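You operate a simulated robot arm through the tools that you are given. There is no shell and no other tool.

Carry out the task below with a simulated two-armed robot. There is one attempt and no reset: what you move stays moved.

## Task
Test the clamped can: green tray if good, red tray if bad.
Fine: the trays beside the tester; it tests at a safe 12 V; switch off before the clamp opens, and leave it open; the dial is set, leave it.
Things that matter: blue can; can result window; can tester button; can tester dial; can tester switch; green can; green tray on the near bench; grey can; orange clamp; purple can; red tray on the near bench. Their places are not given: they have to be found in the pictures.

Only the result counts: the job must be done as asked and must still hold three seconds after the hand-in. Knocking over, shifting, dropping, spilling or breaking anything else fails it.

## Robot
Two 7-joint arms with fingered hands on one trunk that stands fixed in place. Base frame: the origin is at the foot of the trunk, x ahead of it, y to its left, z up. Lengths are in m, angles in rad, forces in N, time in s.
The left shoulder is at [0.055, 0.158, 1.094], the right one opposite. With the tool pointing down near the work surface each hand reaches from about 0.38 to 0.84 m from the base axis, measured 20 degrees to its own side. Payload 4 kg a hand.
Tool frame (each hand has its own): the origin (TCP) lies between the finger pads and is the grasp point; the fingertips stand 0.03 m ahead of it; z points along the fingers, y is the line along which they close. Largest opening 0.104 m; the body of the gripper starts 0.035 m behind the TCP. The gripper is a hand of 4 fingers: y runs from the thumb to the fingers, the wrist lies at [-0.015, -0.104, -0.178] in the tool frame, and closing takes about 1.5 s.
Orientation is that of the tool frame in the base frame, as [roll, pitch, yaw] about the fixed x, y, z axes, in that order (R = Rz(yaw) Ry(pitch) Rx(roll)). With the fingers straight down and the wrist toward the robot, the tool's x, y and z point along [0, 1, 0], [1, 0, 0] and [0, 0, -1] of the base frame.

## Interface
- The arms move only by the tool play_rows. It takes "left_motion", "right_motion" or both (then of equal length, played together; a hand with none holds still); each is a list of rows, each an object of numbers (a shift or turn left out is 0, a gripper value left out holds the last): "dx", "dy", "dz": the shift along the base's x, y, z in units of 25 mm (1.0 is 25 mm); "ax", "ay", "az": the turn, a rotation vector about the base's x, y, z in units of 8 degrees (1.0 is 8 degrees). In form: [{"dx": .., "dy": .., "dz": .., "ax": .., "ay": .., "az": ..}, ...]. A call has 1 to 20 rows; each row shifts and turns the commanded pose from where the row before left it. "left_claw" and "right_claw" are, for a hand that has rows, the opening, from 0 (shut) to 1 (fully open), set as the call begins (left out, the last holds). A call with a number of a shift or a turn outside -1 to 1 is refused whole. Rows are played at 5 a second. More than 0.05 m and 0.15 rad between two rows, or a gripper value outside its range, and nothing of the call is played. A pose out of reach is approached as far as the arm can. The call stops where the force on the tool passes 50 N (or 10 N more than at its start, if that is more) or the arm is blocked; 0.2 s more then pass. The fingers move at their own pace (about 0.045 m/s each) and stop on an object; they squeeze with about 30 N. The grip force told is the motor's: it shows also when the fingers shut on nothing. Time passes only in rows, and 0.2 s behind the last, so rows that do not move let the fingers close. It gives the time, the measured TCP pose, the force on the tool (base axes), the opening and the grip force at its end, in the units of the frame above (readings bear some noise), with the torque about the TCP (base axes, N m) and any sound that the robot's microphone picked up, and new pictures: "show" is both (left out), scene, wrist or none (wrist: the cameras of the hands that moved).
- Cameras (640 x 400 px; columns grow to the right, rows downward): "scene" is now at [0.1248, 0.0504, 1.2823]; the picture's right is [0.53, -0.85, -0.01], its down [-0.36, -0.21, -0.91] and it looks along [0.77, 0.48, -0.42] (base axes); focal length 214 px, centre (320, 200). "left" rides on the left gripper at [-0.061, -0.092, -0.13] in its tool frame; the picture's right is [-0.81, -0.28, 0.52], its down [0.53, -0.71, 0.46] and it looks along [0.24, 0.65, 0.72] (tool axes); focal length 275 px, centre (320, 200). "right" rides on the right gripper at [0.061, -0.092, -0.13] in its tool frame; the picture's right is [-0.81, 0.28, -0.52], its down [-0.53, -0.71, 0.45] and it looks along [-0.24, 0.64, 0.72] (tool axes); focal length 275 px, centre (320, 200).
- raise_lower(by): slides the trunk up (or, below 0, down) by that many m; the arms and the scene camera ride with it, the base frame stays. It gives what a move gives, with no picture.
- set_fingers(index, middle, ring, thumb_bend, thumb_turn, hand): sets how far each is bent, from 0 (flat) to 1 (curled in); at 0.3 the hand is open as for a grip, at 0.7 the pads meet at the TCP. One left out holds its place. A second passes; each finger stops where it meets its share of the squeeze, and holds until it gets a number again. A gripper value or a shape takes the hand back. It gives what a move gives, with no picture; readings hold the bend of each and the force on the fingers (four entries, about 0 where the hand has none), thumb and palm. thumb_turn goes from beside the hand (0) to across from the fingers (1), as for a grip.
- hand_shape(shape, hand): the hand has 4 fingers and takes this shape, open, in about a second: jaw (thumb against the fingers, like two jaws); tri (thumb and two fingers); tip (a fingertip pinch); poke (one finger out to press); point (the index stretched); flat (the hand flat); cup (the hand cupped); fist (a fist). The gripper value then closes the fingers along that shape, each until it touches; the sizes above hold for jaw. It gives what a move gives, with no picture.
- turn_head(pan, tilt): turns the head with the scene camera to pan (to the left, within 1.396 rad either way) and tilt (down, from -0.506 to 1.204), counted from straight ahead of the robot. It gives what a move gives, and a new picture of the scene camera.
- locate(camera, pixels): for up to 12 pixels [column, row] of the newest picture of that camera ("zoom" is the newest enlarged one), the place [x, y, z] in the base frame of the surface seen there, good to about 0.002 m. The clock stands still meanwhile.
- inspect(camera, box): a new picture of the part [left, top, right, bottom] of that camera's present view, enlarged. The clock stands still meanwhile.
- sign_off(): hands the job in; it is judged then, once.

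Unless the task says otherwise, let go and move clear before handing in.

The tools are called after "Request:" as name(argument=value, ...) on one line, values as JSON. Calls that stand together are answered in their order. play_rows: Moves the arms, as the interface text tells. Its arguments: {"type":"object","properties":{"left_motion":{"type":"array"},"left_claw":{"type":"number"},"right_motion":{"type":"array"},"right_claw":{"type":"number"},"show":{"type":"string","enum":["both","scene","wrist","none"]}},"required":[]} The other tools are called the same way: raise_lower (by) slides the trunk up or down; hand_shape (shape, hand) gives the hand a shape; set_fingers (index, middle, ring, thumb_bend, thumb_turn, hand) moves the fingers one by one; turn_head (pan, tilt) turns the head that bears the scene camera; locate (camera, pixels) gives the place of the surface under pixels of a picture; inspect (camera, box) takes an enlarged picture of a part of a camera's view; sign_off () hands the job in.

At the start:

```text
time: 0.0
left_position: [0.3655, 0.3783, 1.2062]
left_orientation: [-3.14, 0.0, 1.57]
left_force: [-0.3, 0.8, -0.1]
left_ft_torque: [-0.03, 0.04, -0.01]
left_finger_gap: 0.1034
left_grasp_force: 0.0
left_shape: jaw
left_bend: [0.3, 0.3, 0.3, 0.3, 0.98]
left_finger forces: [0.1, 0.1, 0.0, 0.1, 0.0, 0.1]
right_position: [0.4509, 0.0341, 1.2306]
right_orientation: [3.14, 0.001, 1.573]
right_force: [0.2, -0.1, 0.0]
right_ft_torque: [-0.01, 0.02, 0.02]
right_finger_gap: 0.1036
right_grasp_force: 0.1
right_shape: jaw
right_bend: [0.3, 0.3, 0.3, 0.3, 0.98]
right_finger forces: [0.1, 0.1, 0.0, 0.0, 0.0, 0.0]
trunk travel left (down, up): [-0.3, 0.207]
head pan, tilt: [0.559, 0.417]
```

scene: 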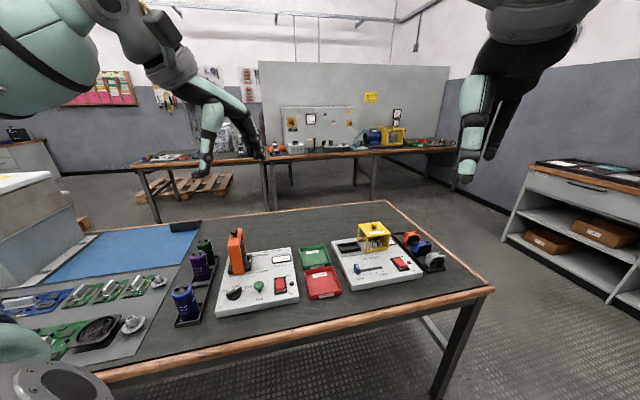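
right: 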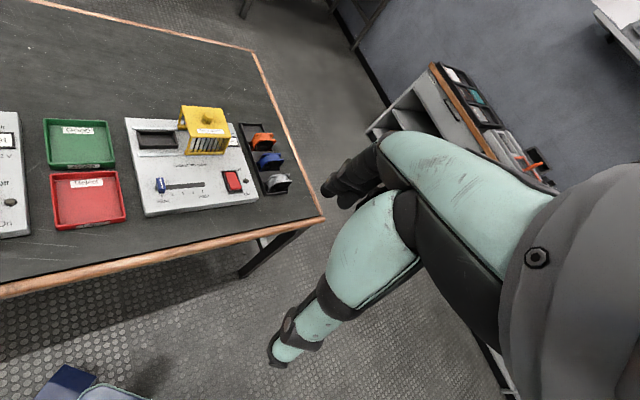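
left: 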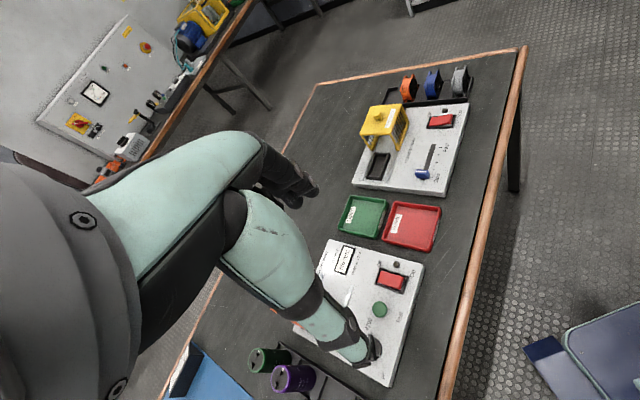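

The scene picture shows a can tester at about (257,280) with an orange clamp at (237,250), green/red trays at (315,258)/(322,283), and cans at left (185,300), (198,265). I'll enlarge this area before moving.

Request:
inspect(camera="scene", box=[160, 210, 360, 335])

Request:
inspect(camera="left", box=[230, 180, 460, 400])

```text
3.20 times, centred on (260, 272) of scene
```

zoom: 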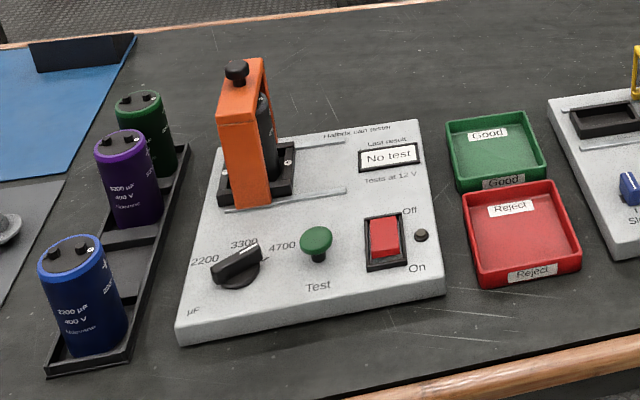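

```text
1.82 times, centred on (345, 290) of left
```

zoom: 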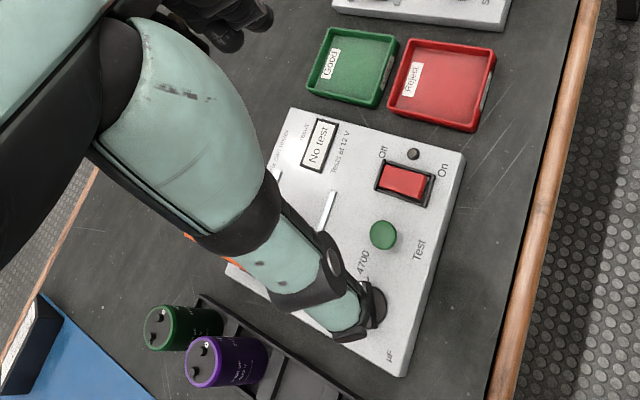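

The enlarged view shows the orange clamp bridging a grey can in a black cradle, with rails running toward the window ("No test"), rocker switch Off (far)/On (near), a green Test button, and the dial. I'll locate the main points.

Request:
inspect(camera="scene", box=[215, 220, 305, 276])

Request:
locate(camera="scene", pixels=[[233, 232], [236, 240], [233, 260], [245, 245], [259, 286], [280, 284], [291, 283], [282, 260], [315, 256], [324, 283], [234, 294], [220, 312]])

```text
7.11 times, centred on (260, 248) of scene
```

zoom: 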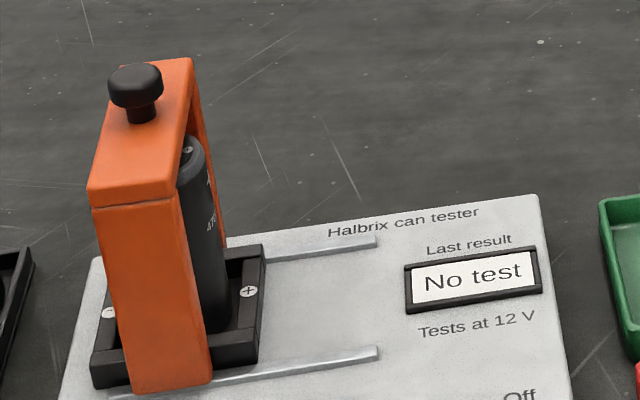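

```text
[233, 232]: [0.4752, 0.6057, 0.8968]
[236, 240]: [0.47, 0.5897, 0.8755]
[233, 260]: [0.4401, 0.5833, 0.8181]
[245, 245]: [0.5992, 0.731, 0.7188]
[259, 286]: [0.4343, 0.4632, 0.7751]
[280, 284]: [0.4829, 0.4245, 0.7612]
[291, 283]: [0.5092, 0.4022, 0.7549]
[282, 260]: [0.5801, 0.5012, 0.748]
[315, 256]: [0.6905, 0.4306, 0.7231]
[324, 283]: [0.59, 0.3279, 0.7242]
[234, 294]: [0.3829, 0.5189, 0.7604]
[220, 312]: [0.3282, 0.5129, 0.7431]
```

I'll locate details from the enlarged picture: rails, clamp body, knob, can top and the cradle.

Request:
locate(camera="zoom", pixels=[[135, 72], [140, 112], [192, 65], [92, 188], [180, 180], [140, 385], [205, 380], [272, 258], [374, 243], [376, 352], [235, 374], [190, 150]])

Request:
locate(camera="zoom", pixels=[[208, 230], [215, 320], [262, 248], [256, 360], [100, 385], [95, 265], [535, 198], [470, 275], [225, 235], [200, 120], [150, 300], [245, 290]])

```text
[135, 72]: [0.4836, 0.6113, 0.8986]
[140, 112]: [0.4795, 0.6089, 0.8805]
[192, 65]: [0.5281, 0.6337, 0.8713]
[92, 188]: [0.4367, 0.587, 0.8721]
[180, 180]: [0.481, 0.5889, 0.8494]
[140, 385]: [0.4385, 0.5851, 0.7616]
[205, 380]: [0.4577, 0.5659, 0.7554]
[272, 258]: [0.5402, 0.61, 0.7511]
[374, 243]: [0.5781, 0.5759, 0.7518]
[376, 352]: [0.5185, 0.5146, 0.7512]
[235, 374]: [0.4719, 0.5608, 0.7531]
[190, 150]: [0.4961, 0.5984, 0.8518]
```

```text
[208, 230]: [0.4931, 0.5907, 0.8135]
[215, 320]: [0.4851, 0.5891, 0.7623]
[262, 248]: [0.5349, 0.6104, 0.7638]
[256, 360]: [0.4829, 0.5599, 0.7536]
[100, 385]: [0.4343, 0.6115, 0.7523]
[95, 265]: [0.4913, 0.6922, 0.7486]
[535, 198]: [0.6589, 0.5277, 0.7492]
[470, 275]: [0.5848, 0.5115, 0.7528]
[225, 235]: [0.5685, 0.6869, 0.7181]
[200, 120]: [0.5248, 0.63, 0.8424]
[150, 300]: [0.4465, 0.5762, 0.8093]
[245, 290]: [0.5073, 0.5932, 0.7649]
```

The clamp bridge sits centred over the can (about (0.483, 0.610)) and the rails run along (0.72,-0.69). I'll point the head at the tester for a better view.

Request:
turn_head(pan=0.8, tilt=0.7)

```text
time: 0.8
left_position: [0.3512, 0.3776, 1.2117]
left_orientation: [3.13, -0.002, 1.568]
left_force: [-0.3, -0.3, -0.7]
left_ft_torque: [0.02, 0.0, -0.01]
left_finger_gap: 0.1039
left_grasp_force: 0.0
left_shape: jaw
left_bend: [0.3, 0.3, 0.3, 0.3, 0.98]
left_finger forces: [0.0, 0.0, 0.1, 0.0, 0.0, 0.0]
right_position: [0.4365, 0.0331, 1.2368]
right_orientation: [3.127, 0.002, 1.572]
right_force: [-0.4, 0.3, 0.5]
right_ft_torque: [-0.01, -0.02, -0.02]
right_finger_gap: 0.1038
right_grasp_force: 0.1
right_shape: jaw
right_bend: [0.3, 0.3, 0.3, 0.3, 0.98]
right_finger forces: [0.0, 0.0, 0.0, 0.0, 0.0, 0.1]
trunk travel left (down, up): [-0.3, 0.207]
head pan, tilt: [0.799, 0.7]
```

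scene: 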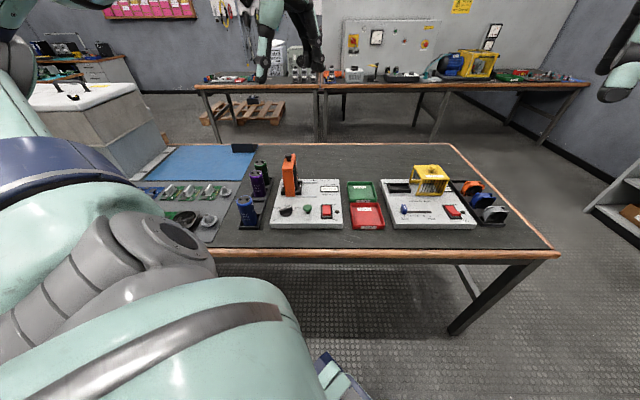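

The head now faces the tester squarely (tester at (305,203), clamp at (290,175)). I'll zoom in on the tester and its neighbours.

Request:
inspect(camera="scene", box=[225, 145, 405, 257])

Request:
inspect(camera="scene", box=[265, 145, 345, 235])

```text
3.56 times, centred on (315, 201) of scene
```

zoom: 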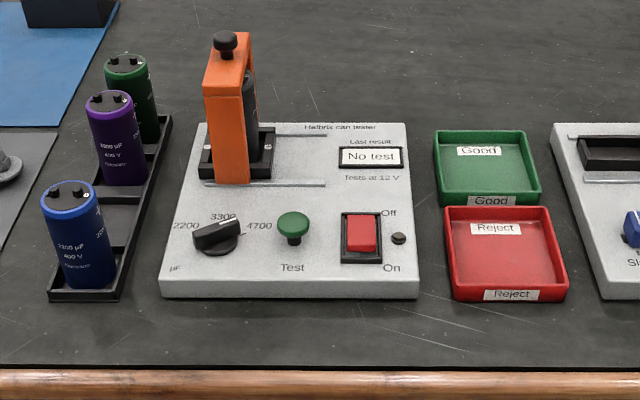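

```text
4.44 times, centred on (305, 190) of scene
```

zoom: 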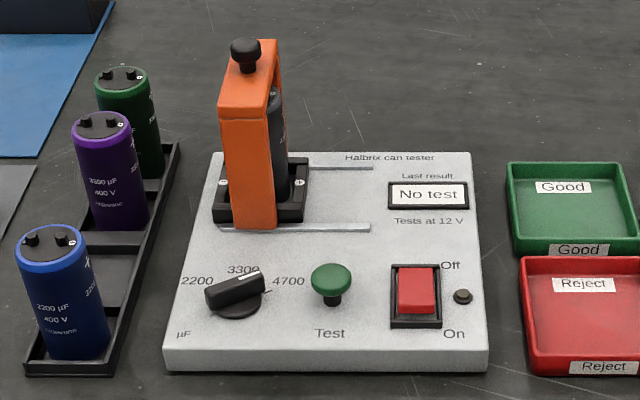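

The zoom shows the rocker at (416,292) with Off at the far end and On at the near end, and the mushroom button at (331,280). I'll locate precise points on these parts.

Request:
locate(camera="zoom", pixels=[[402, 270], [433, 270], [417, 290], [402, 312], [437, 312], [417, 278], [417, 306], [331, 270], [331, 282], [462, 297], [235, 290], [394, 325]])

Request:
locate(camera="zoom", pixels=[[245, 45], [245, 62], [250, 85], [225, 100], [262, 105], [278, 45], [232, 228], [274, 228], [275, 95], [272, 110], [370, 227], [372, 168]])

Request:
locate(camera="zoom", pixels=[[220, 228], [215, 180], [305, 160], [302, 220], [218, 220], [283, 185], [287, 130], [540, 215], [580, 220], [580, 310], [45, 240], [100, 125]])

```text
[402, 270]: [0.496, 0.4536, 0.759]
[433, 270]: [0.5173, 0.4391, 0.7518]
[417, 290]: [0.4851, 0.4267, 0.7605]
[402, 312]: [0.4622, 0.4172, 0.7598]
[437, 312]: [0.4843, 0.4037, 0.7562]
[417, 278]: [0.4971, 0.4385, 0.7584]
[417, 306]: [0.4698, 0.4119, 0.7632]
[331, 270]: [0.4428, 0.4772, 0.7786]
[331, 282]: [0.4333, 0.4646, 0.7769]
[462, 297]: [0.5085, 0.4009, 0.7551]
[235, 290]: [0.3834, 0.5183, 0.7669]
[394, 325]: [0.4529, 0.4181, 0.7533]
```

```text
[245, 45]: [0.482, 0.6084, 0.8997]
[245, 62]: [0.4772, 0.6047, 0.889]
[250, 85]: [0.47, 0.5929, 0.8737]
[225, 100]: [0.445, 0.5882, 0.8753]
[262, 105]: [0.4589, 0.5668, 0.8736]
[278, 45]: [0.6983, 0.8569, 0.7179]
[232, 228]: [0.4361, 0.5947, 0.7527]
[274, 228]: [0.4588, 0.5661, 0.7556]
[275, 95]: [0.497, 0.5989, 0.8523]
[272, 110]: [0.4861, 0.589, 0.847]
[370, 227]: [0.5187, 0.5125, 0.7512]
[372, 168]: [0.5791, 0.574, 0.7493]
```

```text
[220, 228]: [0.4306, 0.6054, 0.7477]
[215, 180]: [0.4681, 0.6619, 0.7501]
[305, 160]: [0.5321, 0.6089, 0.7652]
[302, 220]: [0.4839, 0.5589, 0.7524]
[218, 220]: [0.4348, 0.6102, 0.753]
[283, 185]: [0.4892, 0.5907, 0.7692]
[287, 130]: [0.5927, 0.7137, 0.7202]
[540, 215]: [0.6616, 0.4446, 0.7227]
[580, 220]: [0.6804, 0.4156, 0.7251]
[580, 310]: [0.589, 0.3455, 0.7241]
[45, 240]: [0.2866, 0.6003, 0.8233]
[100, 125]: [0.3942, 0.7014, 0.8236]
```

The near (On) end of the rocker is raised (z 0.763 vs 0.758 at far end), so the switch is Off now. I'll shape the left hand to poke and see how the finger stands.

Request:
hand_shape(hand="left", shape="poke")

Request:
play_rows(left_motion=[{"az": 1}, {"az": 1}, {"az": 1}, {"az": 1}, {"az": 1}, {"az": 0.8}], show="both")

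```text
time: 1.7
left_position: [0.3511, 0.3763, 1.2113]
left_orientation: [3.132, -0.002, 1.57]
left_force: [0.1, -0.1, 0.7]
left_ft_torque: [-0.01, 0.0, 0.02]
left_finger_gap: 0.0
left_grasp_force: 0.0
left_shape: poke
left_bend: [0.7, 0.7, 0.99, 1.0, 1.0]
left_finger forces: [0.0, 0.0, 0.0, 0.0, 0.0, 0.0]
right_position: [0.4373, 0.0347, 1.2359]
right_orientation: [3.131, 0.001, 1.57]
right_force: [0.5, -0.2, -0.7]
right_ft_torque: [0.0, -0.02, 0.02]
right_finger_gap: 0.1041
right_grasp_force: 0.0
right_shape: jaw
right_bend: [0.3, 0.3, 0.3, 0.3, 0.98]
right_finger forces: [0.0, 0.0, 0.0, 0.1, 0.0, 0.0]
trunk travel left (down, up): [-0.3, 0.207]
head pan, tilt: [0.799, 0.7]
```

```text
time: 3.1
left_position: [0.3522, 0.3761, 1.2096]
left_orientation: [3.13, -0.003, 2.381]
left_force: [-0.6, -0.1, 0.1]
left_ft_torque: [0.01, -0.04, -0.02]
left_finger_gap: 0.0001
left_grasp_force: 0.0
left_shape: poke
left_bend: [0.7, 0.7, 0.99, 1.0, 1.0]
left_finger forces: [0.1, 0.1, 0.0, 0.0, 0.0, 0.0]
right_position: [0.4372, 0.0322, 1.2351]
right_orientation: [3.128, 0.0, 1.571]
right_force: [0.3, -0.1, -0.1]
right_ft_torque: [0.02, 0.0, -0.01]
right_finger_gap: 0.104
right_grasp_force: 0.1
right_shape: jaw
right_bend: [0.3, 0.3, 0.3, 0.3, 0.98]
right_finger forces: [0.0, 0.1, 0.1, 0.1, 0.0, 0.0]
trunk travel left (down, up): [-0.3, 0.207]
head pan, tilt: [0.799, 0.7]
```

scene: 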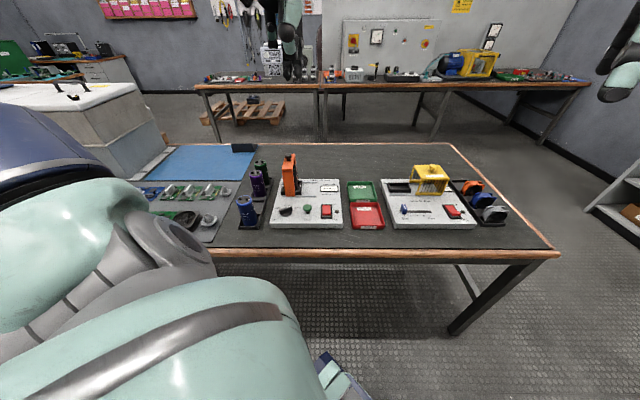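
left: 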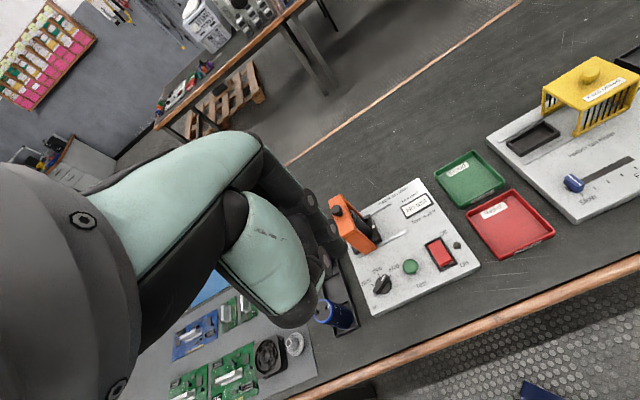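

The hand now hangs at the top of the scene picture around (288,45). I'll zoom in to see which finger sticks out.

Request:
inspect(camera="scene", box=[225, 0, 345, 100])

Request:
inspect(camera="left", box=[200, 120, 400, 345])

```text
4.00 times, centred on (285, 50) of scene
```

zoom: 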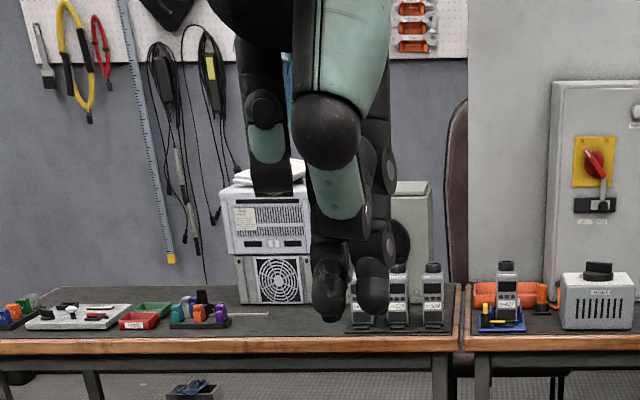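

```text
1.78 times, centred on (300, 232) of left
```

zoom: 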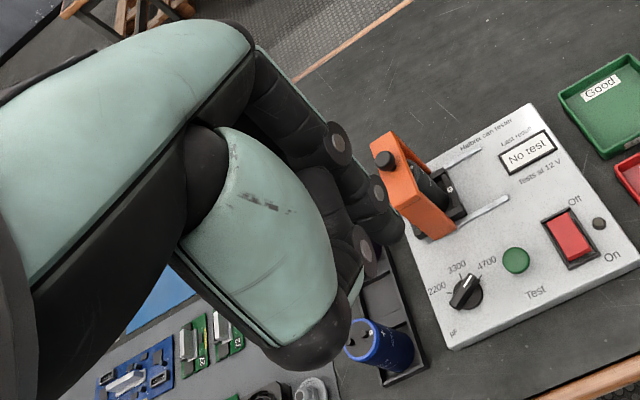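

Two fingertips seem to be out (zoom (328,295) and (372,288)). I'll curl the middle finger so only the index remains, and bring the hand down above the tester where both cameras see it well.

Request:
set_fingers(hand="left", middle=1.0)

Request:
play_rows(left_motion=[{"dx": 0.25, "dy": 0.15, "dz": -0.84}, {"dx": 0.25, "dy": 0.15, "dz": -0.84}, {"dx": 0.25, "dy": 0.15, "dz": -0.84}, {"dx": 0.25, "dy": 0.15, "dz": -0.84}, {"dx": 0.25, "dy": 0.15, "dz": -0.84}, {"dx": 0.25, "dy": 0.15, "dz": -0.84}, {"dx": 0.25, "dy": 0.15, "dz": -0.84}, {"dx": 0.25, "dy": 0.15, "dz": -0.84}, {"dx": 0.25, "dy": 0.15, "dz": -0.84}, {"dx": 0.25, "dy": 0.15, "dz": -0.84}], show="both")

```text
time: 4.1
left_position: [0.3508, 0.3769, 1.2106]
left_orientation: [3.129, -0.001, 2.383]
left_force: [0.0, -0.6, 0.4]
left_ft_torque: [-0.02, -0.01, 0.02]
left_finger_gap: 0.0299
left_grasp_force: 0.0
left_shape: fingers
left_bend: [0.7, 1.0, 0.99, 1.0, 1.0]
left_finger forces: [0.1, 0.0, 0.0, 0.1, 0.1, 0.0]
right_position: [0.4371, 0.0348, 1.2363]
right_orientation: [3.128, 0.003, 1.57]
right_force: [-0.8, 0.6, 0.0]
right_ft_torque: [-0.02, -0.02, 0.01]
right_finger_gap: 0.1042
right_grasp_force: 0.0
right_shape: jaw
right_bend: [0.3, 0.3, 0.3, 0.3, 0.98]
right_finger forces: [0.0, 0.0, 0.0, 0.0, 0.0, 0.0]
trunk travel left (down, up): [-0.3, 0.207]
head pan, tilt: [0.799, 0.7]
```

```text
time: 6.3
left_position: [0.4143, 0.4158, 0.9993]
left_orientation: [3.132, -0.003, 2.378]
left_force: [0.8, -0.2, -0.3]
left_ft_torque: [0.0, 0.02, -0.03]
left_finger_gap: 0.03
left_grasp_force: 0.0
left_shape: fingers
left_bend: [0.7, 1.0, 0.99, 1.0, 1.0]
left_finger forces: [0.1, 0.0, 0.0, 0.0, 0.1, 0.0]
right_position: [0.4385, 0.0343, 1.2359]
right_orientation: [3.13, 0.002, 1.571]
right_force: [-0.3, -0.9, -0.2]
right_ft_torque: [-0.01, 0.03, 0.0]
right_finger_gap: 0.1038
right_grasp_force: 0.0
right_shape: jaw
right_bend: [0.3, 0.3, 0.3, 0.3, 0.98]
right_finger forces: [0.0, 0.0, 0.0, 0.0, 0.1, 0.0]
trunk travel left (down, up): [-0.3, 0.207]
head pan, tilt: [0.799, 0.7]
```

scene: 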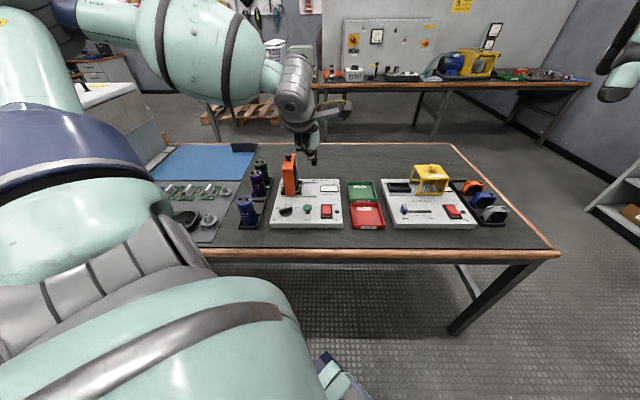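
left: 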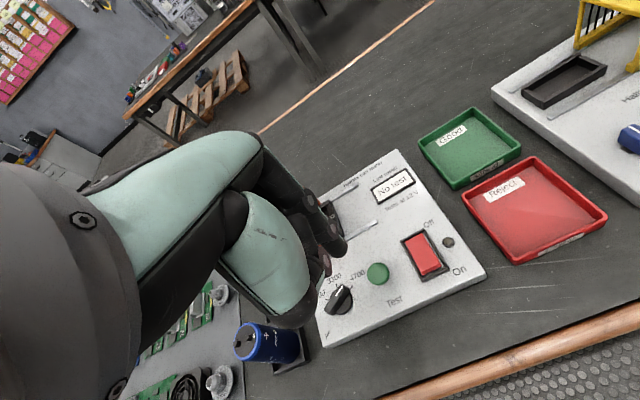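

Request:
inspect(camera="scene", box=[260, 90, 360, 180])

Request:
inspect(camera="left", box=[240, 150, 400, 330])

```text
4.44 times, centred on (310, 135) of scene
```

zoom: 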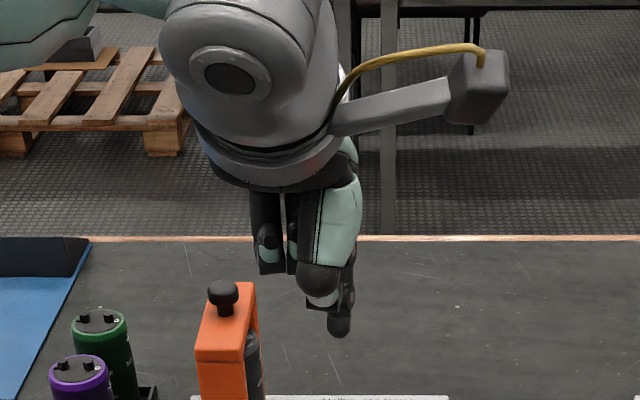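

```text
2.22 times, centred on (320, 240) of left
```

zoom: 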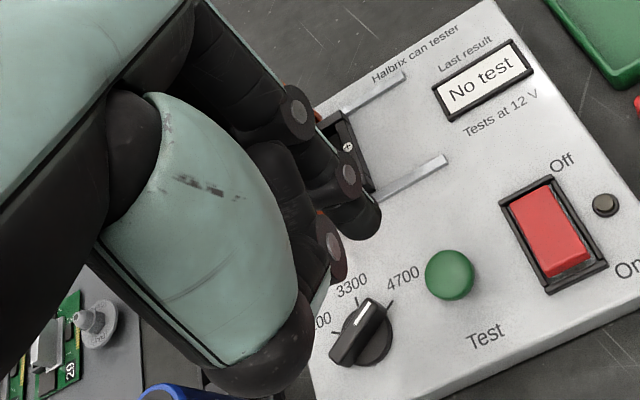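

The index fingertip is at scene zoom (340,325), i.e. scene about (314.5,162), and at (362,222) in the left zoom. I'll locate it in both.

Request:
locate(camera="scene", pixels=[[314.5, 163], [314.5, 164.5], [314, 160], [316, 162], [313, 162], [314.5, 165.5]])

Request:
locate(camera="zoom", pixels=[[365, 225], [355, 230], [372, 215], [376, 222], [350, 200], [368, 233]])

```text
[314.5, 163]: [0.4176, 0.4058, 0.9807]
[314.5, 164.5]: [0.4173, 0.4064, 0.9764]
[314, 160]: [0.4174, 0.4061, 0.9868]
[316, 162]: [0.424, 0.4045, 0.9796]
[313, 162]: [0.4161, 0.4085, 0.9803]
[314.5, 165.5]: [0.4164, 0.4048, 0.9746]
```

```text
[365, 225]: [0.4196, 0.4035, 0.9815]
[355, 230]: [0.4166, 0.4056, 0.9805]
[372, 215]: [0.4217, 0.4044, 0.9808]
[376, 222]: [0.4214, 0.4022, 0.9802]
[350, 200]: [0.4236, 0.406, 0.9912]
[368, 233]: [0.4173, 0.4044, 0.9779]
```

The tip lies about 9 mm to the +u side of the TCP and about 0.03 below it. I'll move above the near (On) end of the rocker, stopping ~35 mm above it.

Request:
play_rows(left_motion=[{"dx": 0.2666, "dy": 0.029, "dz": -0.846}, {"dx": 0.2666, "dy": 0.029, "dz": -0.846}, {"dx": 0.2666, "dy": 0.029, "dz": -0.846}, {"dx": 0.2666, "dy": 0.029, "dz": -0.846}, {"dx": 0.2666, "dy": 0.029, "dz": -0.846}, {"dx": 0.2666, "dy": 0.029, "dz": -0.846}, {"dx": 0.2666, "dy": 0.029, "dz": -0.846}, {"dx": 0.2666, "dy": 0.029, "dz": -0.846}], show="both")

Request:
inspect(camera="scene", box=[275, 150, 375, 240])

Request:
inspect(camera="left", box=[260, 150, 420, 310])

```text
time: 8.1
left_position: [0.4668, 0.4214, 0.831]
left_orientation: [3.13, -0.002, 2.382]
left_force: [0.2, 1.2, -0.4]
left_ft_torque: [-0.02, 0.01, 0.01]
left_finger_gap: 0.03
left_grasp_force: 0.0
left_shape: fingers
left_bend: [0.7, 1.0, 0.99, 1.0, 1.0]
left_finger forces: [0.0, 0.1, 0.0, 0.0, 0.1, 0.0]
right_position: [0.4379, 0.0342, 1.2347]
right_orientation: [3.129, 0.001, 1.571]
right_force: [-1.0, -0.2, 0.7]
right_ft_torque: [-0.01, 0.03, -0.03]
right_finger_gap: 0.1036
right_grasp_force: 0.1
right_shape: jaw
right_bend: [0.3, 0.3, 0.3, 0.3, 0.98]
right_finger forces: [0.0, 0.0, 0.0, 0.0, 0.1, 0.0]
trunk travel left (down, up): [-0.3, 0.207]
head pan, tilt: [0.799, 0.7]
```

scene: 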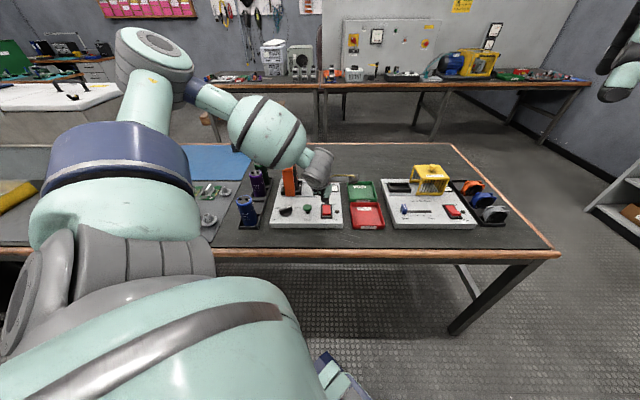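
left: 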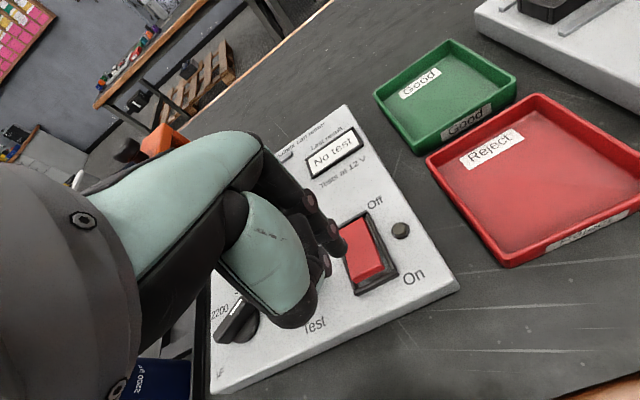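

```text
4.44 times, centred on (325, 195) of scene
```

zoom: 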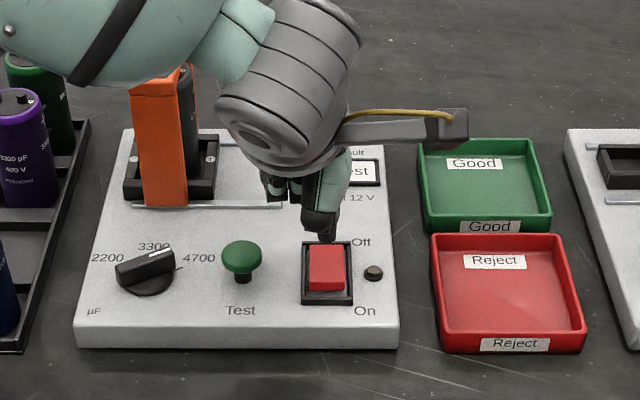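

```text
2.50 times, centred on (340, 230) of left
```

zoom: 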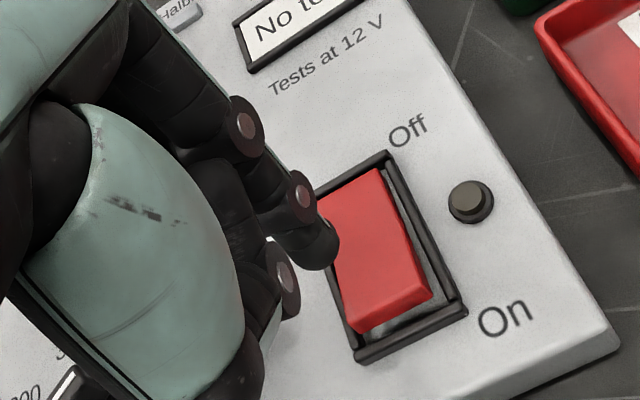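

The left zoom shows the near end of the rocker raised (Off). I'll check the fingertip (320,255) against rocker corners by locating both.

Request:
locate(camera="zoom", pixels=[[325, 250], [315, 262], [332, 240], [305, 235], [425, 295], [360, 325], [375, 175], [325, 200], [395, 290], [380, 250], [410, 300]])

Request:
locate(camera="scene", pixels=[[326.5, 203], [326.5, 204], [325, 202], [328, 202], [326, 199]])

```text
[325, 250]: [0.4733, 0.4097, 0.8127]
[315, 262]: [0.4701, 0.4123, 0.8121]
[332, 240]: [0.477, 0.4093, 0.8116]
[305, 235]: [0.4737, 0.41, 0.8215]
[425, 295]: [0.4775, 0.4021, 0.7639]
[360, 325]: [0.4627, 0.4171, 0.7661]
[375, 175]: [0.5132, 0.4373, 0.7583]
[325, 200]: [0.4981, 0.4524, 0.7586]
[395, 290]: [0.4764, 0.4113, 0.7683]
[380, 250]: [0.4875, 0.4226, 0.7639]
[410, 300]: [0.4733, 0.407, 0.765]
```

```text
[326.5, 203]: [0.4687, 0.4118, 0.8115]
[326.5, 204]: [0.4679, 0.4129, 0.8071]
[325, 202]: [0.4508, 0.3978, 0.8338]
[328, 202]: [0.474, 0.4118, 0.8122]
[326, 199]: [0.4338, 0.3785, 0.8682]
```

The tip is centred across the rocker and about 8 mm in from its near edge, so I'll press straight down in small steps and listen for a click.

Request:
play_rows(left_motion=[{"dz": -0.65}, {"dz": -0.65}, {"dz": -0.1}, {"dz": -0.1}, {"dz": -0.1}, {"dz": -0.1}], show="wrist")

Request:
inspect(camera="left", box=[260, 150, 420, 310])

```text
time: 9.5
left_position: [0.4659, 0.4212, 0.7895]
left_orientation: [3.13, 0.0, 2.38]
left_force: [-0.3, -0.5, 1.9]
left_ft_torque: [-0.01, -0.06, 0.01]
left_finger_gap: 0.0293
left_grasp_force: 0.8
left_shape: fingers
left_bend: [0.7, 1.0, 0.99, 1.0, 1.0]
left_finger forces: [1.9, 0.1, 0.1, 0.0, 0.0, 0.1]
right_position: [0.4361, 0.0346, 1.238]
right_orientation: [3.129, 0.001, 1.57]
right_force: [0.8, 0.2, -0.2]
right_ft_torque: [0.0, 0.0, -0.02]
right_finger_gap: 0.1039
right_grasp_force: 0.1
right_shape: jaw
right_bend: [0.3, 0.3, 0.3, 0.3, 0.98]
right_finger forces: [0.0, 0.1, 0.1, 0.0, 0.0, 0.0]
trunk travel left (down, up): [-0.3, 0.207]
head pan, tilt: [0.799, 0.7]
heard: click
```

left: 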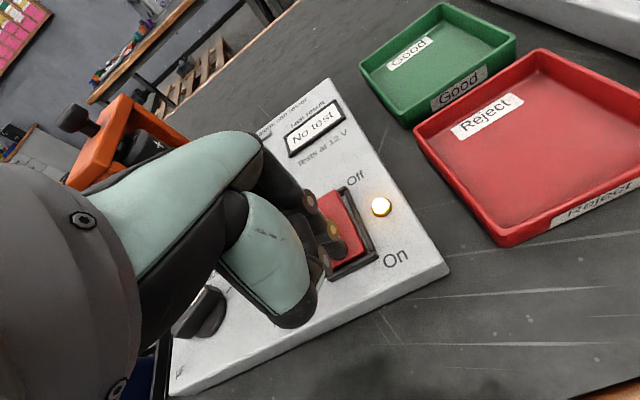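

```text
2.50 times, centred on (340, 230) of left
```

zoom: 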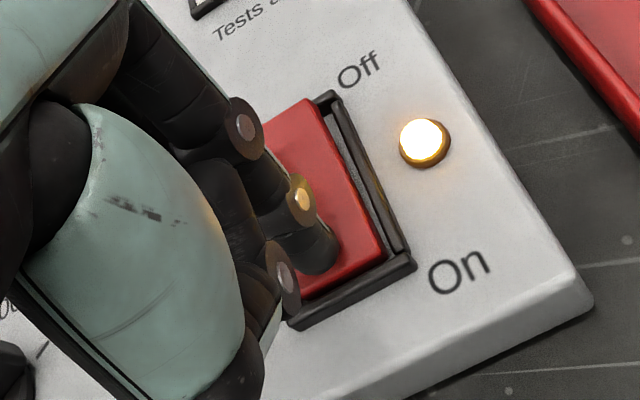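

A click was heard and the lamp at (381,207) is lit: the tester is on. I'll lift and move over the green Test button.

Request:
play_rows(left_motion=[{"dz": 0.6}, {"dz": 0.8}, {"dz": 0.8}, {"dx": -0.47, "dy": 0.74}, {"dx": -0.47, "dy": 0.74}, {"dx": -0.48, "dy": 0.74}], show="both")

Request:
inspect(camera="scene", box=[265, 150, 365, 240])

Request:
inspect(camera="left", box=[260, 150, 420, 310])

```text
time: 10.9
left_position: [0.4343, 0.4741, 0.8418]
left_orientation: [3.13, 0.001, 2.378]
left_force: [-0.3, -0.2, -0.1]
left_ft_torque: [0.01, 0.01, 0.01]
left_finger_gap: 0.0299
left_grasp_force: 0.1
left_shape: fingers
left_bend: [0.7, 1.0, 0.99, 1.0, 1.0]
left_finger forces: [0.0, 0.0, 0.0, 0.0, 0.0, 0.0]
right_position: [0.4359, 0.0347, 1.2365]
right_orientation: [3.13, 0.002, 1.57]
right_force: [-0.3, -0.4, -0.1]
right_ft_torque: [0.02, 0.0, 0.01]
right_finger_gap: 0.1038
right_grasp_force: 0.0
right_shape: jaw
right_bend: [0.3, 0.3, 0.3, 0.3, 0.98]
right_finger forces: [0.0, 0.1, 0.1, 0.0, 0.0, 0.0]
trunk travel left (down, up): [-0.3, 0.207]
head pan, tilt: [0.799, 0.7]
```

scene: 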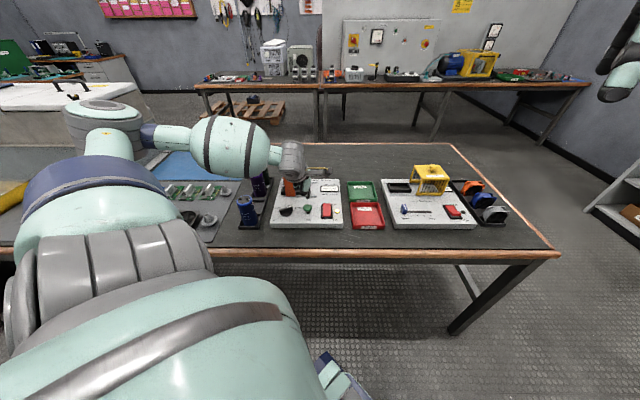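
left: 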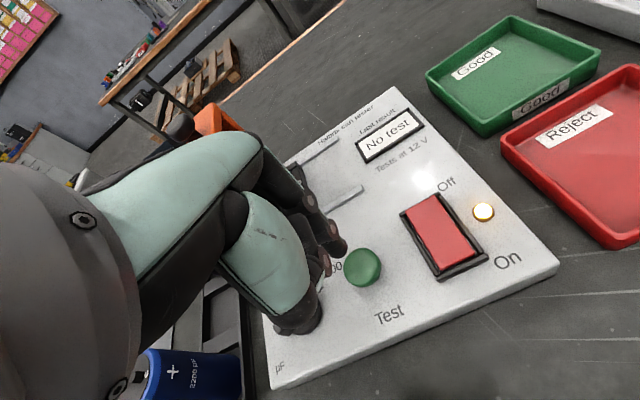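

```text
4.44 times, centred on (315, 195) of scene
```

zoom: 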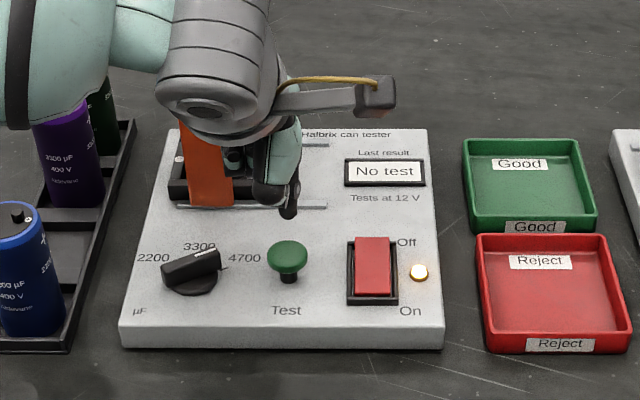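

```text
2.50 times, centred on (340, 230) of left
```

zoom: 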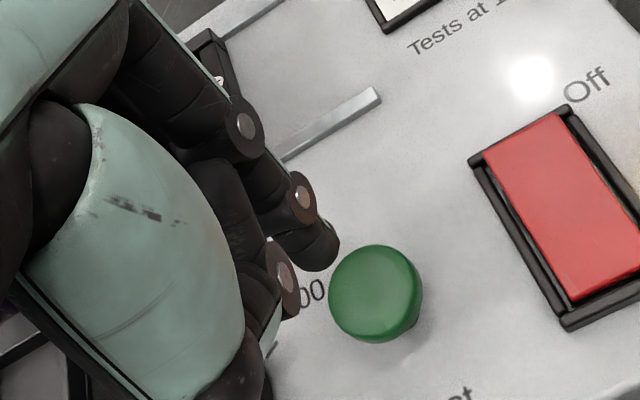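

The tip (315,260) hovers beside the button (375,290) in the left zoom. I'll locate the button edges and the tip.

Request:
locate(camera="zoom", pixels=[[332, 288], [418, 285], [375, 250], [370, 325], [378, 287], [390, 265], [325, 250], [315, 262], [332, 240]])

Request:
locate(camera="scene", pixels=[[308.5, 199], [310, 198], [307, 199], [308, 206], [308, 209], [309, 243]])

```text
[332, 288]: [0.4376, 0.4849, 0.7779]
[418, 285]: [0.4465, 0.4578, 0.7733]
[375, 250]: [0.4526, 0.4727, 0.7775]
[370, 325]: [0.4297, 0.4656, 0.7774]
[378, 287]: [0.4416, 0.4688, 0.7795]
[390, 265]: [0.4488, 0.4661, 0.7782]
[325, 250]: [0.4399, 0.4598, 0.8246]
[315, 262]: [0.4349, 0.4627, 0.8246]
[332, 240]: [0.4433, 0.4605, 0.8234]
```

```text
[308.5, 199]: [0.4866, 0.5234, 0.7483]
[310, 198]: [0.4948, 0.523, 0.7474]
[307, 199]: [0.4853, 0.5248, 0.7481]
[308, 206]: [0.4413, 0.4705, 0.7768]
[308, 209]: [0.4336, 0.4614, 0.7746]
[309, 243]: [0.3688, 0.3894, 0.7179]
```

The tip is about 4 mm short of the button centre (0.4416,0.470). I'll correct and press down in small steps.

Request:
play_rows(left_motion=[{"dx": 0.03, "dy": 0.13, "dz": -0.55}, {"dz": -0.6}, {"dz": -0.1}, {"dz": -0.1}, {"dz": -0.1}, {"dz": -0.1}], show="both")

Request:
inspect(camera="scene", box=[265, 150, 365, 240])

Request:
inspect(camera="left", box=[260, 100, 480, 310])

```text
time: 12.3
left_position: [0.4339, 0.4777, 0.8034]
left_orientation: [3.128, -0.001, 2.378]
left_force: [-0.2, 0.0, 1.7]
left_ft_torque: [-0.01, -0.03, 0.03]
left_finger_gap: 0.0298
left_grasp_force: 0.7
left_shape: fingers
left_bend: [0.7, 1.0, 0.99, 1.0, 1.0]
left_finger forces: [1.3, 0.1, 0.0, 0.0, 0.0, 0.0]
right_position: [0.4363, 0.034, 1.2353]
right_orientation: [3.128, 0.002, 1.571]
right_force: [0.2, 0.2, 0.2]
right_ft_torque: [0.01, 0.0, 0.03]
right_finger_gap: 0.1038
right_grasp_force: 0.1
right_shape: jaw
right_bend: [0.3, 0.3, 0.3, 0.3, 0.98]
right_finger forces: [0.0, 0.0, 0.0, 0.0, 0.0, 0.0]
trunk travel left (down, up): [-0.3, 0.207]
head pan, tilt: [0.799, 0.7]
```

scene: 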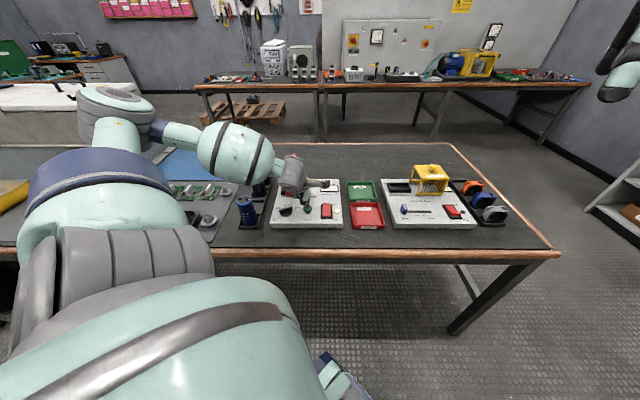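
left: 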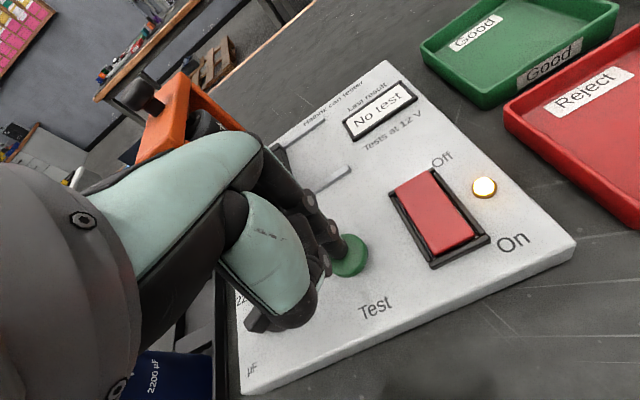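

```text
4.44 times, centred on (315, 195) of scene
```

zoom: 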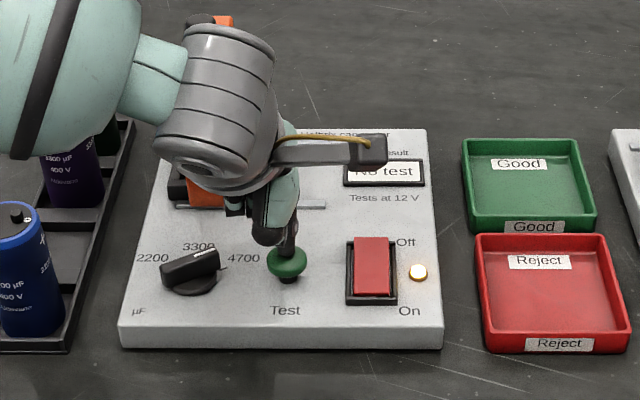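

```text
1.90 times, centred on (370, 205) of left
```

zoom: 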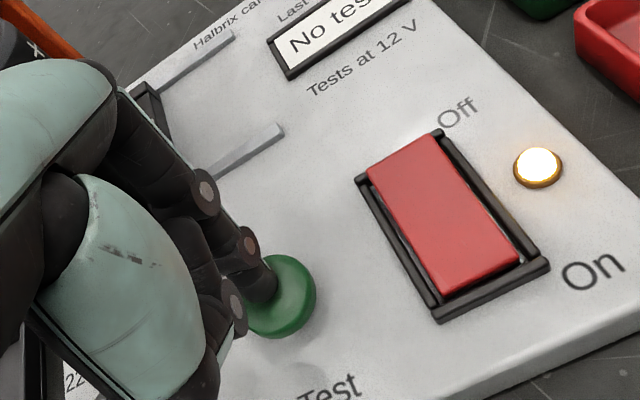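

The finger touches the button (force ~1.5 N), window still "No test". I'll press further gently.

Request:
play_rows(left_motion=[{"dz": -0.1}, {"dz": -0.1}], show="wrist")

```text
time: 12.9
left_position: [0.4331, 0.4777, 0.7993]
left_orientation: [3.13, 0.002, 2.379]
left_force: [1.2, -1.4, 2.1]
left_ft_torque: [-0.01, -0.06, -0.03]
left_finger_gap: 0.0295
left_grasp_force: 1.1
left_shape: fingers
left_bend: [0.7, 1.0, 0.99, 1.0, 1.0]
left_finger forces: [2.4, 0.0, 0.1, 0.0, 0.1, 0.0]
right_position: [0.4377, 0.0338, 1.2363]
right_orientation: [3.129, 0.001, 1.569]
right_force: [0.5, 0.4, -0.1]
right_ft_torque: [-0.01, 0.02, 0.02]
right_finger_gap: 0.104
right_grasp_force: 0.0
right_shape: jaw
right_bend: [0.3, 0.3, 0.3, 0.3, 0.98]
right_finger forces: [0.0, 0.1, 0.0, 0.0, 0.1, 0.0]
trunk travel left (down, up): [-0.3, 0.207]
head pan, tilt: [0.799, 0.7]
heard: click
```

left: 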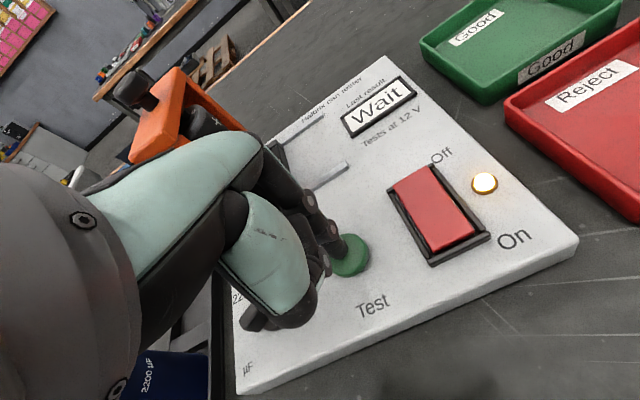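

A click was heard and the window at (378,107) shows "Wait". I'll hold still briefly and watch.

Request:
play_rows(left_motion=[{}, {}, {}, {}, {}], show="wrist")

```text
time: 14.1
left_position: [0.4336, 0.4779, 0.799]
left_orientation: [3.13, 0.0, 2.379]
left_force: [0.2, -1.1, 2.3]
left_ft_torque: [0.0, -0.05, -0.05]
left_finger_gap: 0.0298
left_grasp_force: 1.3
left_shape: fingers
left_bend: [0.7, 1.0, 0.99, 1.0, 1.0]
left_finger forces: [2.5, 0.0, 0.0, 0.0, 0.0, 0.0]
right_position: [0.4359, 0.0344, 1.2359]
right_orientation: [3.13, 0.002, 1.572]
right_force: [0.5, -0.6, -0.7]
right_ft_torque: [0.0, 0.04, -0.01]
right_finger_gap: 0.1038
right_grasp_force: 0.1
right_shape: jaw
right_bend: [0.3, 0.3, 0.3, 0.3, 0.98]
right_finger forces: [0.0, 0.0, 0.0, 0.0, 0.0, 0.1]
trunk travel left (down, up): [-0.3, 0.207]
head pan, tilt: [0.799, 0.7]
```

left: 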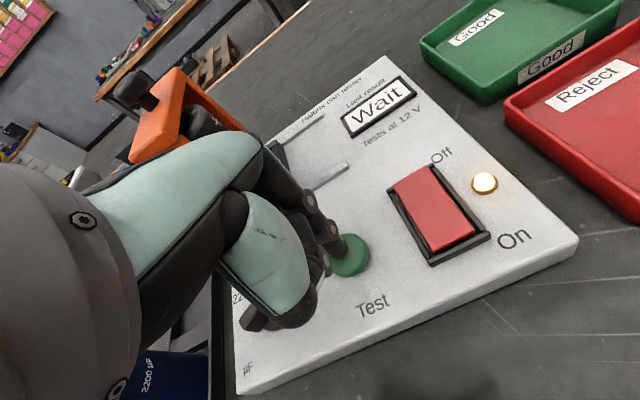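

The window still says "Wait". I'll lift the finger off the button and wait above it.

Request:
play_rows(left_motion=[{"dz": 0.4}, {"dz": 0.6}, {"dz": 0.6}, {}, {}], show="wrist")

```text
time: 15.3
left_position: [0.4348, 0.478, 0.8367]
left_orientation: [3.131, -0.002, 2.38]
left_force: [-0.2, 0.0, -0.8]
left_ft_torque: [-0.03, 0.0, 0.02]
left_finger_gap: 0.0294
left_grasp_force: 0.1
left_shape: fingers
left_bend: [0.7, 1.0, 0.99, 1.0, 1.0]
left_finger forces: [0.1, 0.0, 0.0, 0.1, 0.0, 0.0]
right_position: [0.4362, 0.0336, 1.2372]
right_orientation: [3.128, 0.002, 1.571]
right_force: [0.2, -0.4, -0.2]
right_ft_torque: [-0.02, -0.01, 0.0]
right_finger_gap: 0.104
right_grasp_force: 0.1
right_shape: jaw
right_bend: [0.3, 0.3, 0.3, 0.3, 0.98]
right_finger forces: [0.0, 0.1, 0.1, 0.1, 0.0, 0.0]
trunk travel left (down, up): [-0.3, 0.207]
head pan, tilt: [0.799, 0.7]
```

left: 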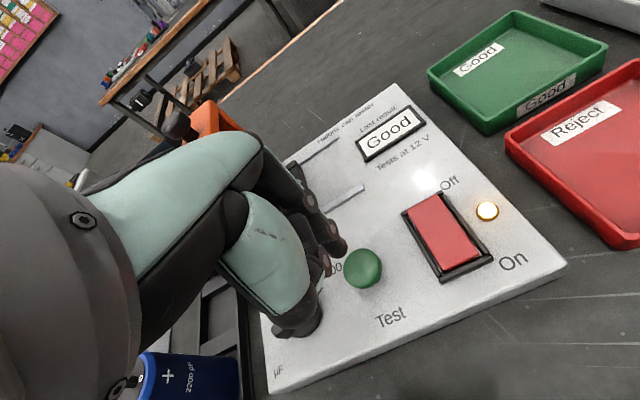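

The window at (390,132) now reads "Good". I'll enlarge it to confirm.

Request:
inspect(camera="left", box=[310, 80, 500, 200])

Request:
inspect(camera="scene", box=[265, 150, 365, 240])

```text
3.33 times, centred on (405, 140) of left
```

zoom: 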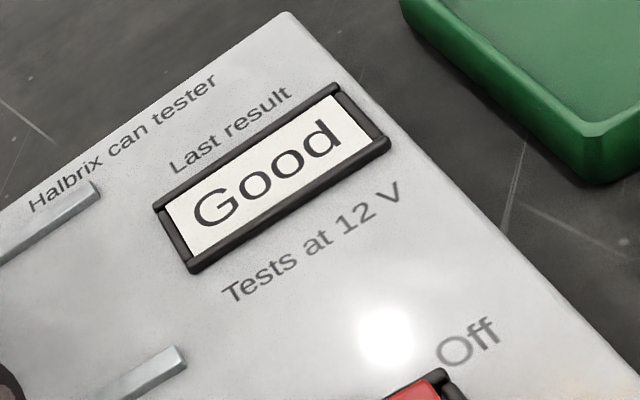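

```text
4.44 times, centred on (315, 195) of scene
```

zoom: 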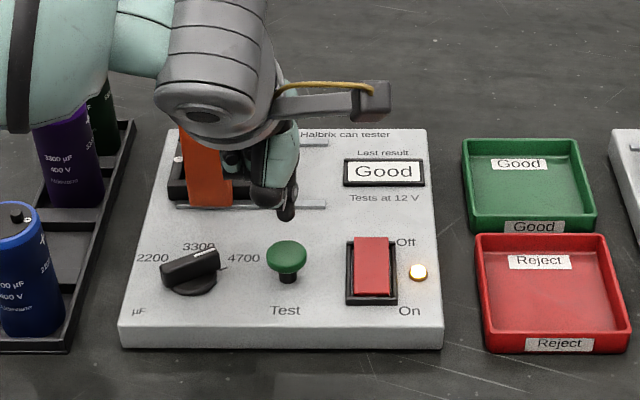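

The result is "Good", so the can goes to the green tray. Next I switch off: moving above the far (Off) end of the rocker.

Request:
play_rows(left_motion=[{"dx": 0.76, "dy": -0.43}, {"dx": 0.76, "dy": -0.43}, {"dx": 0.77, "dy": -0.42}, {}], show="wrist")

Request:
inspect(camera="left", box=[260, 150, 420, 310])

```text
time: 16.3
left_position: [0.4879, 0.4474, 0.8405]
left_orientation: [3.131, 0.001, 2.378]
left_force: [0.3, 0.5, 0.1]
left_ft_torque: [0.02, -0.06, -0.01]
left_finger_gap: 0.0298
left_grasp_force: 0.1
left_shape: fingers
left_bend: [0.7, 1.0, 0.99, 1.0, 1.0]
left_finger forces: [0.0, 0.0, 0.1, 0.1, 0.0, 0.0]
right_position: [0.4362, 0.0335, 1.2361]
right_orientation: [3.128, 0.001, 1.57]
right_force: [-0.1, -0.5, 0.2]
right_ft_torque: [-0.01, -0.01, -0.02]
right_finger_gap: 0.1038
right_grasp_force: 0.1
right_shape: jaw
right_bend: [0.3, 0.3, 0.3, 0.3, 0.98]
right_finger forces: [0.0, 0.0, 0.1, 0.1, 0.0, 0.0]
trunk travel left (down, up): [-0.3, 0.207]
head pan, tilt: [0.799, 0.7]
```

left: 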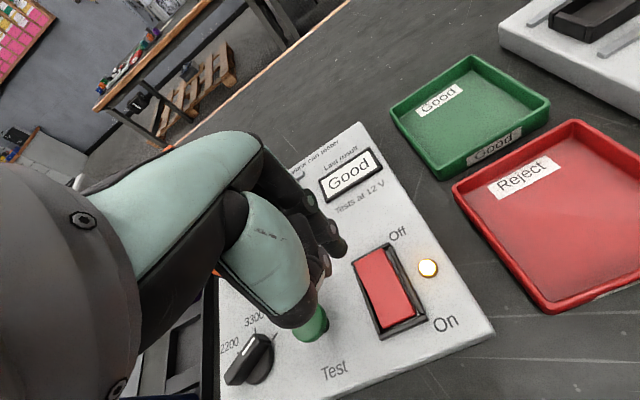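

```text
2.50 times, centred on (340, 230) of left
```

zoom: 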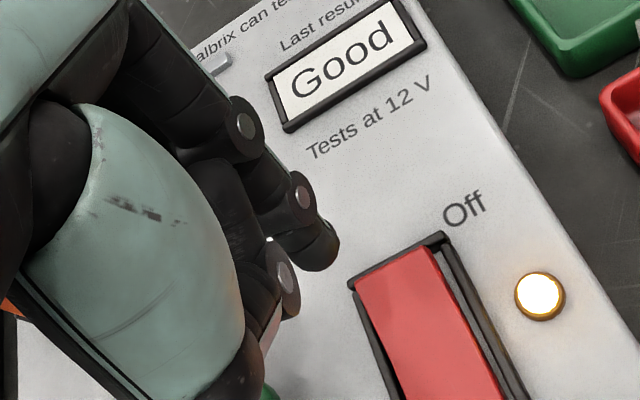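

Request:
locate(camera="zoom", pixels=[[325, 250], [315, 262], [332, 240], [360, 285], [430, 252], [395, 268], [410, 300], [440, 235], [352, 278]])

```text
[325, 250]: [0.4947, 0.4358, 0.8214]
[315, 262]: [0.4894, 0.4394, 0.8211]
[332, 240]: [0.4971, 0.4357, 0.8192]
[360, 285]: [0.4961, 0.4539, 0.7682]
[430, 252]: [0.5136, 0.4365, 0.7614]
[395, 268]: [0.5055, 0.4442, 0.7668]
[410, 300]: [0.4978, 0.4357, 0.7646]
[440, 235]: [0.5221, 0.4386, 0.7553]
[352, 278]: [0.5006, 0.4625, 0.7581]
```

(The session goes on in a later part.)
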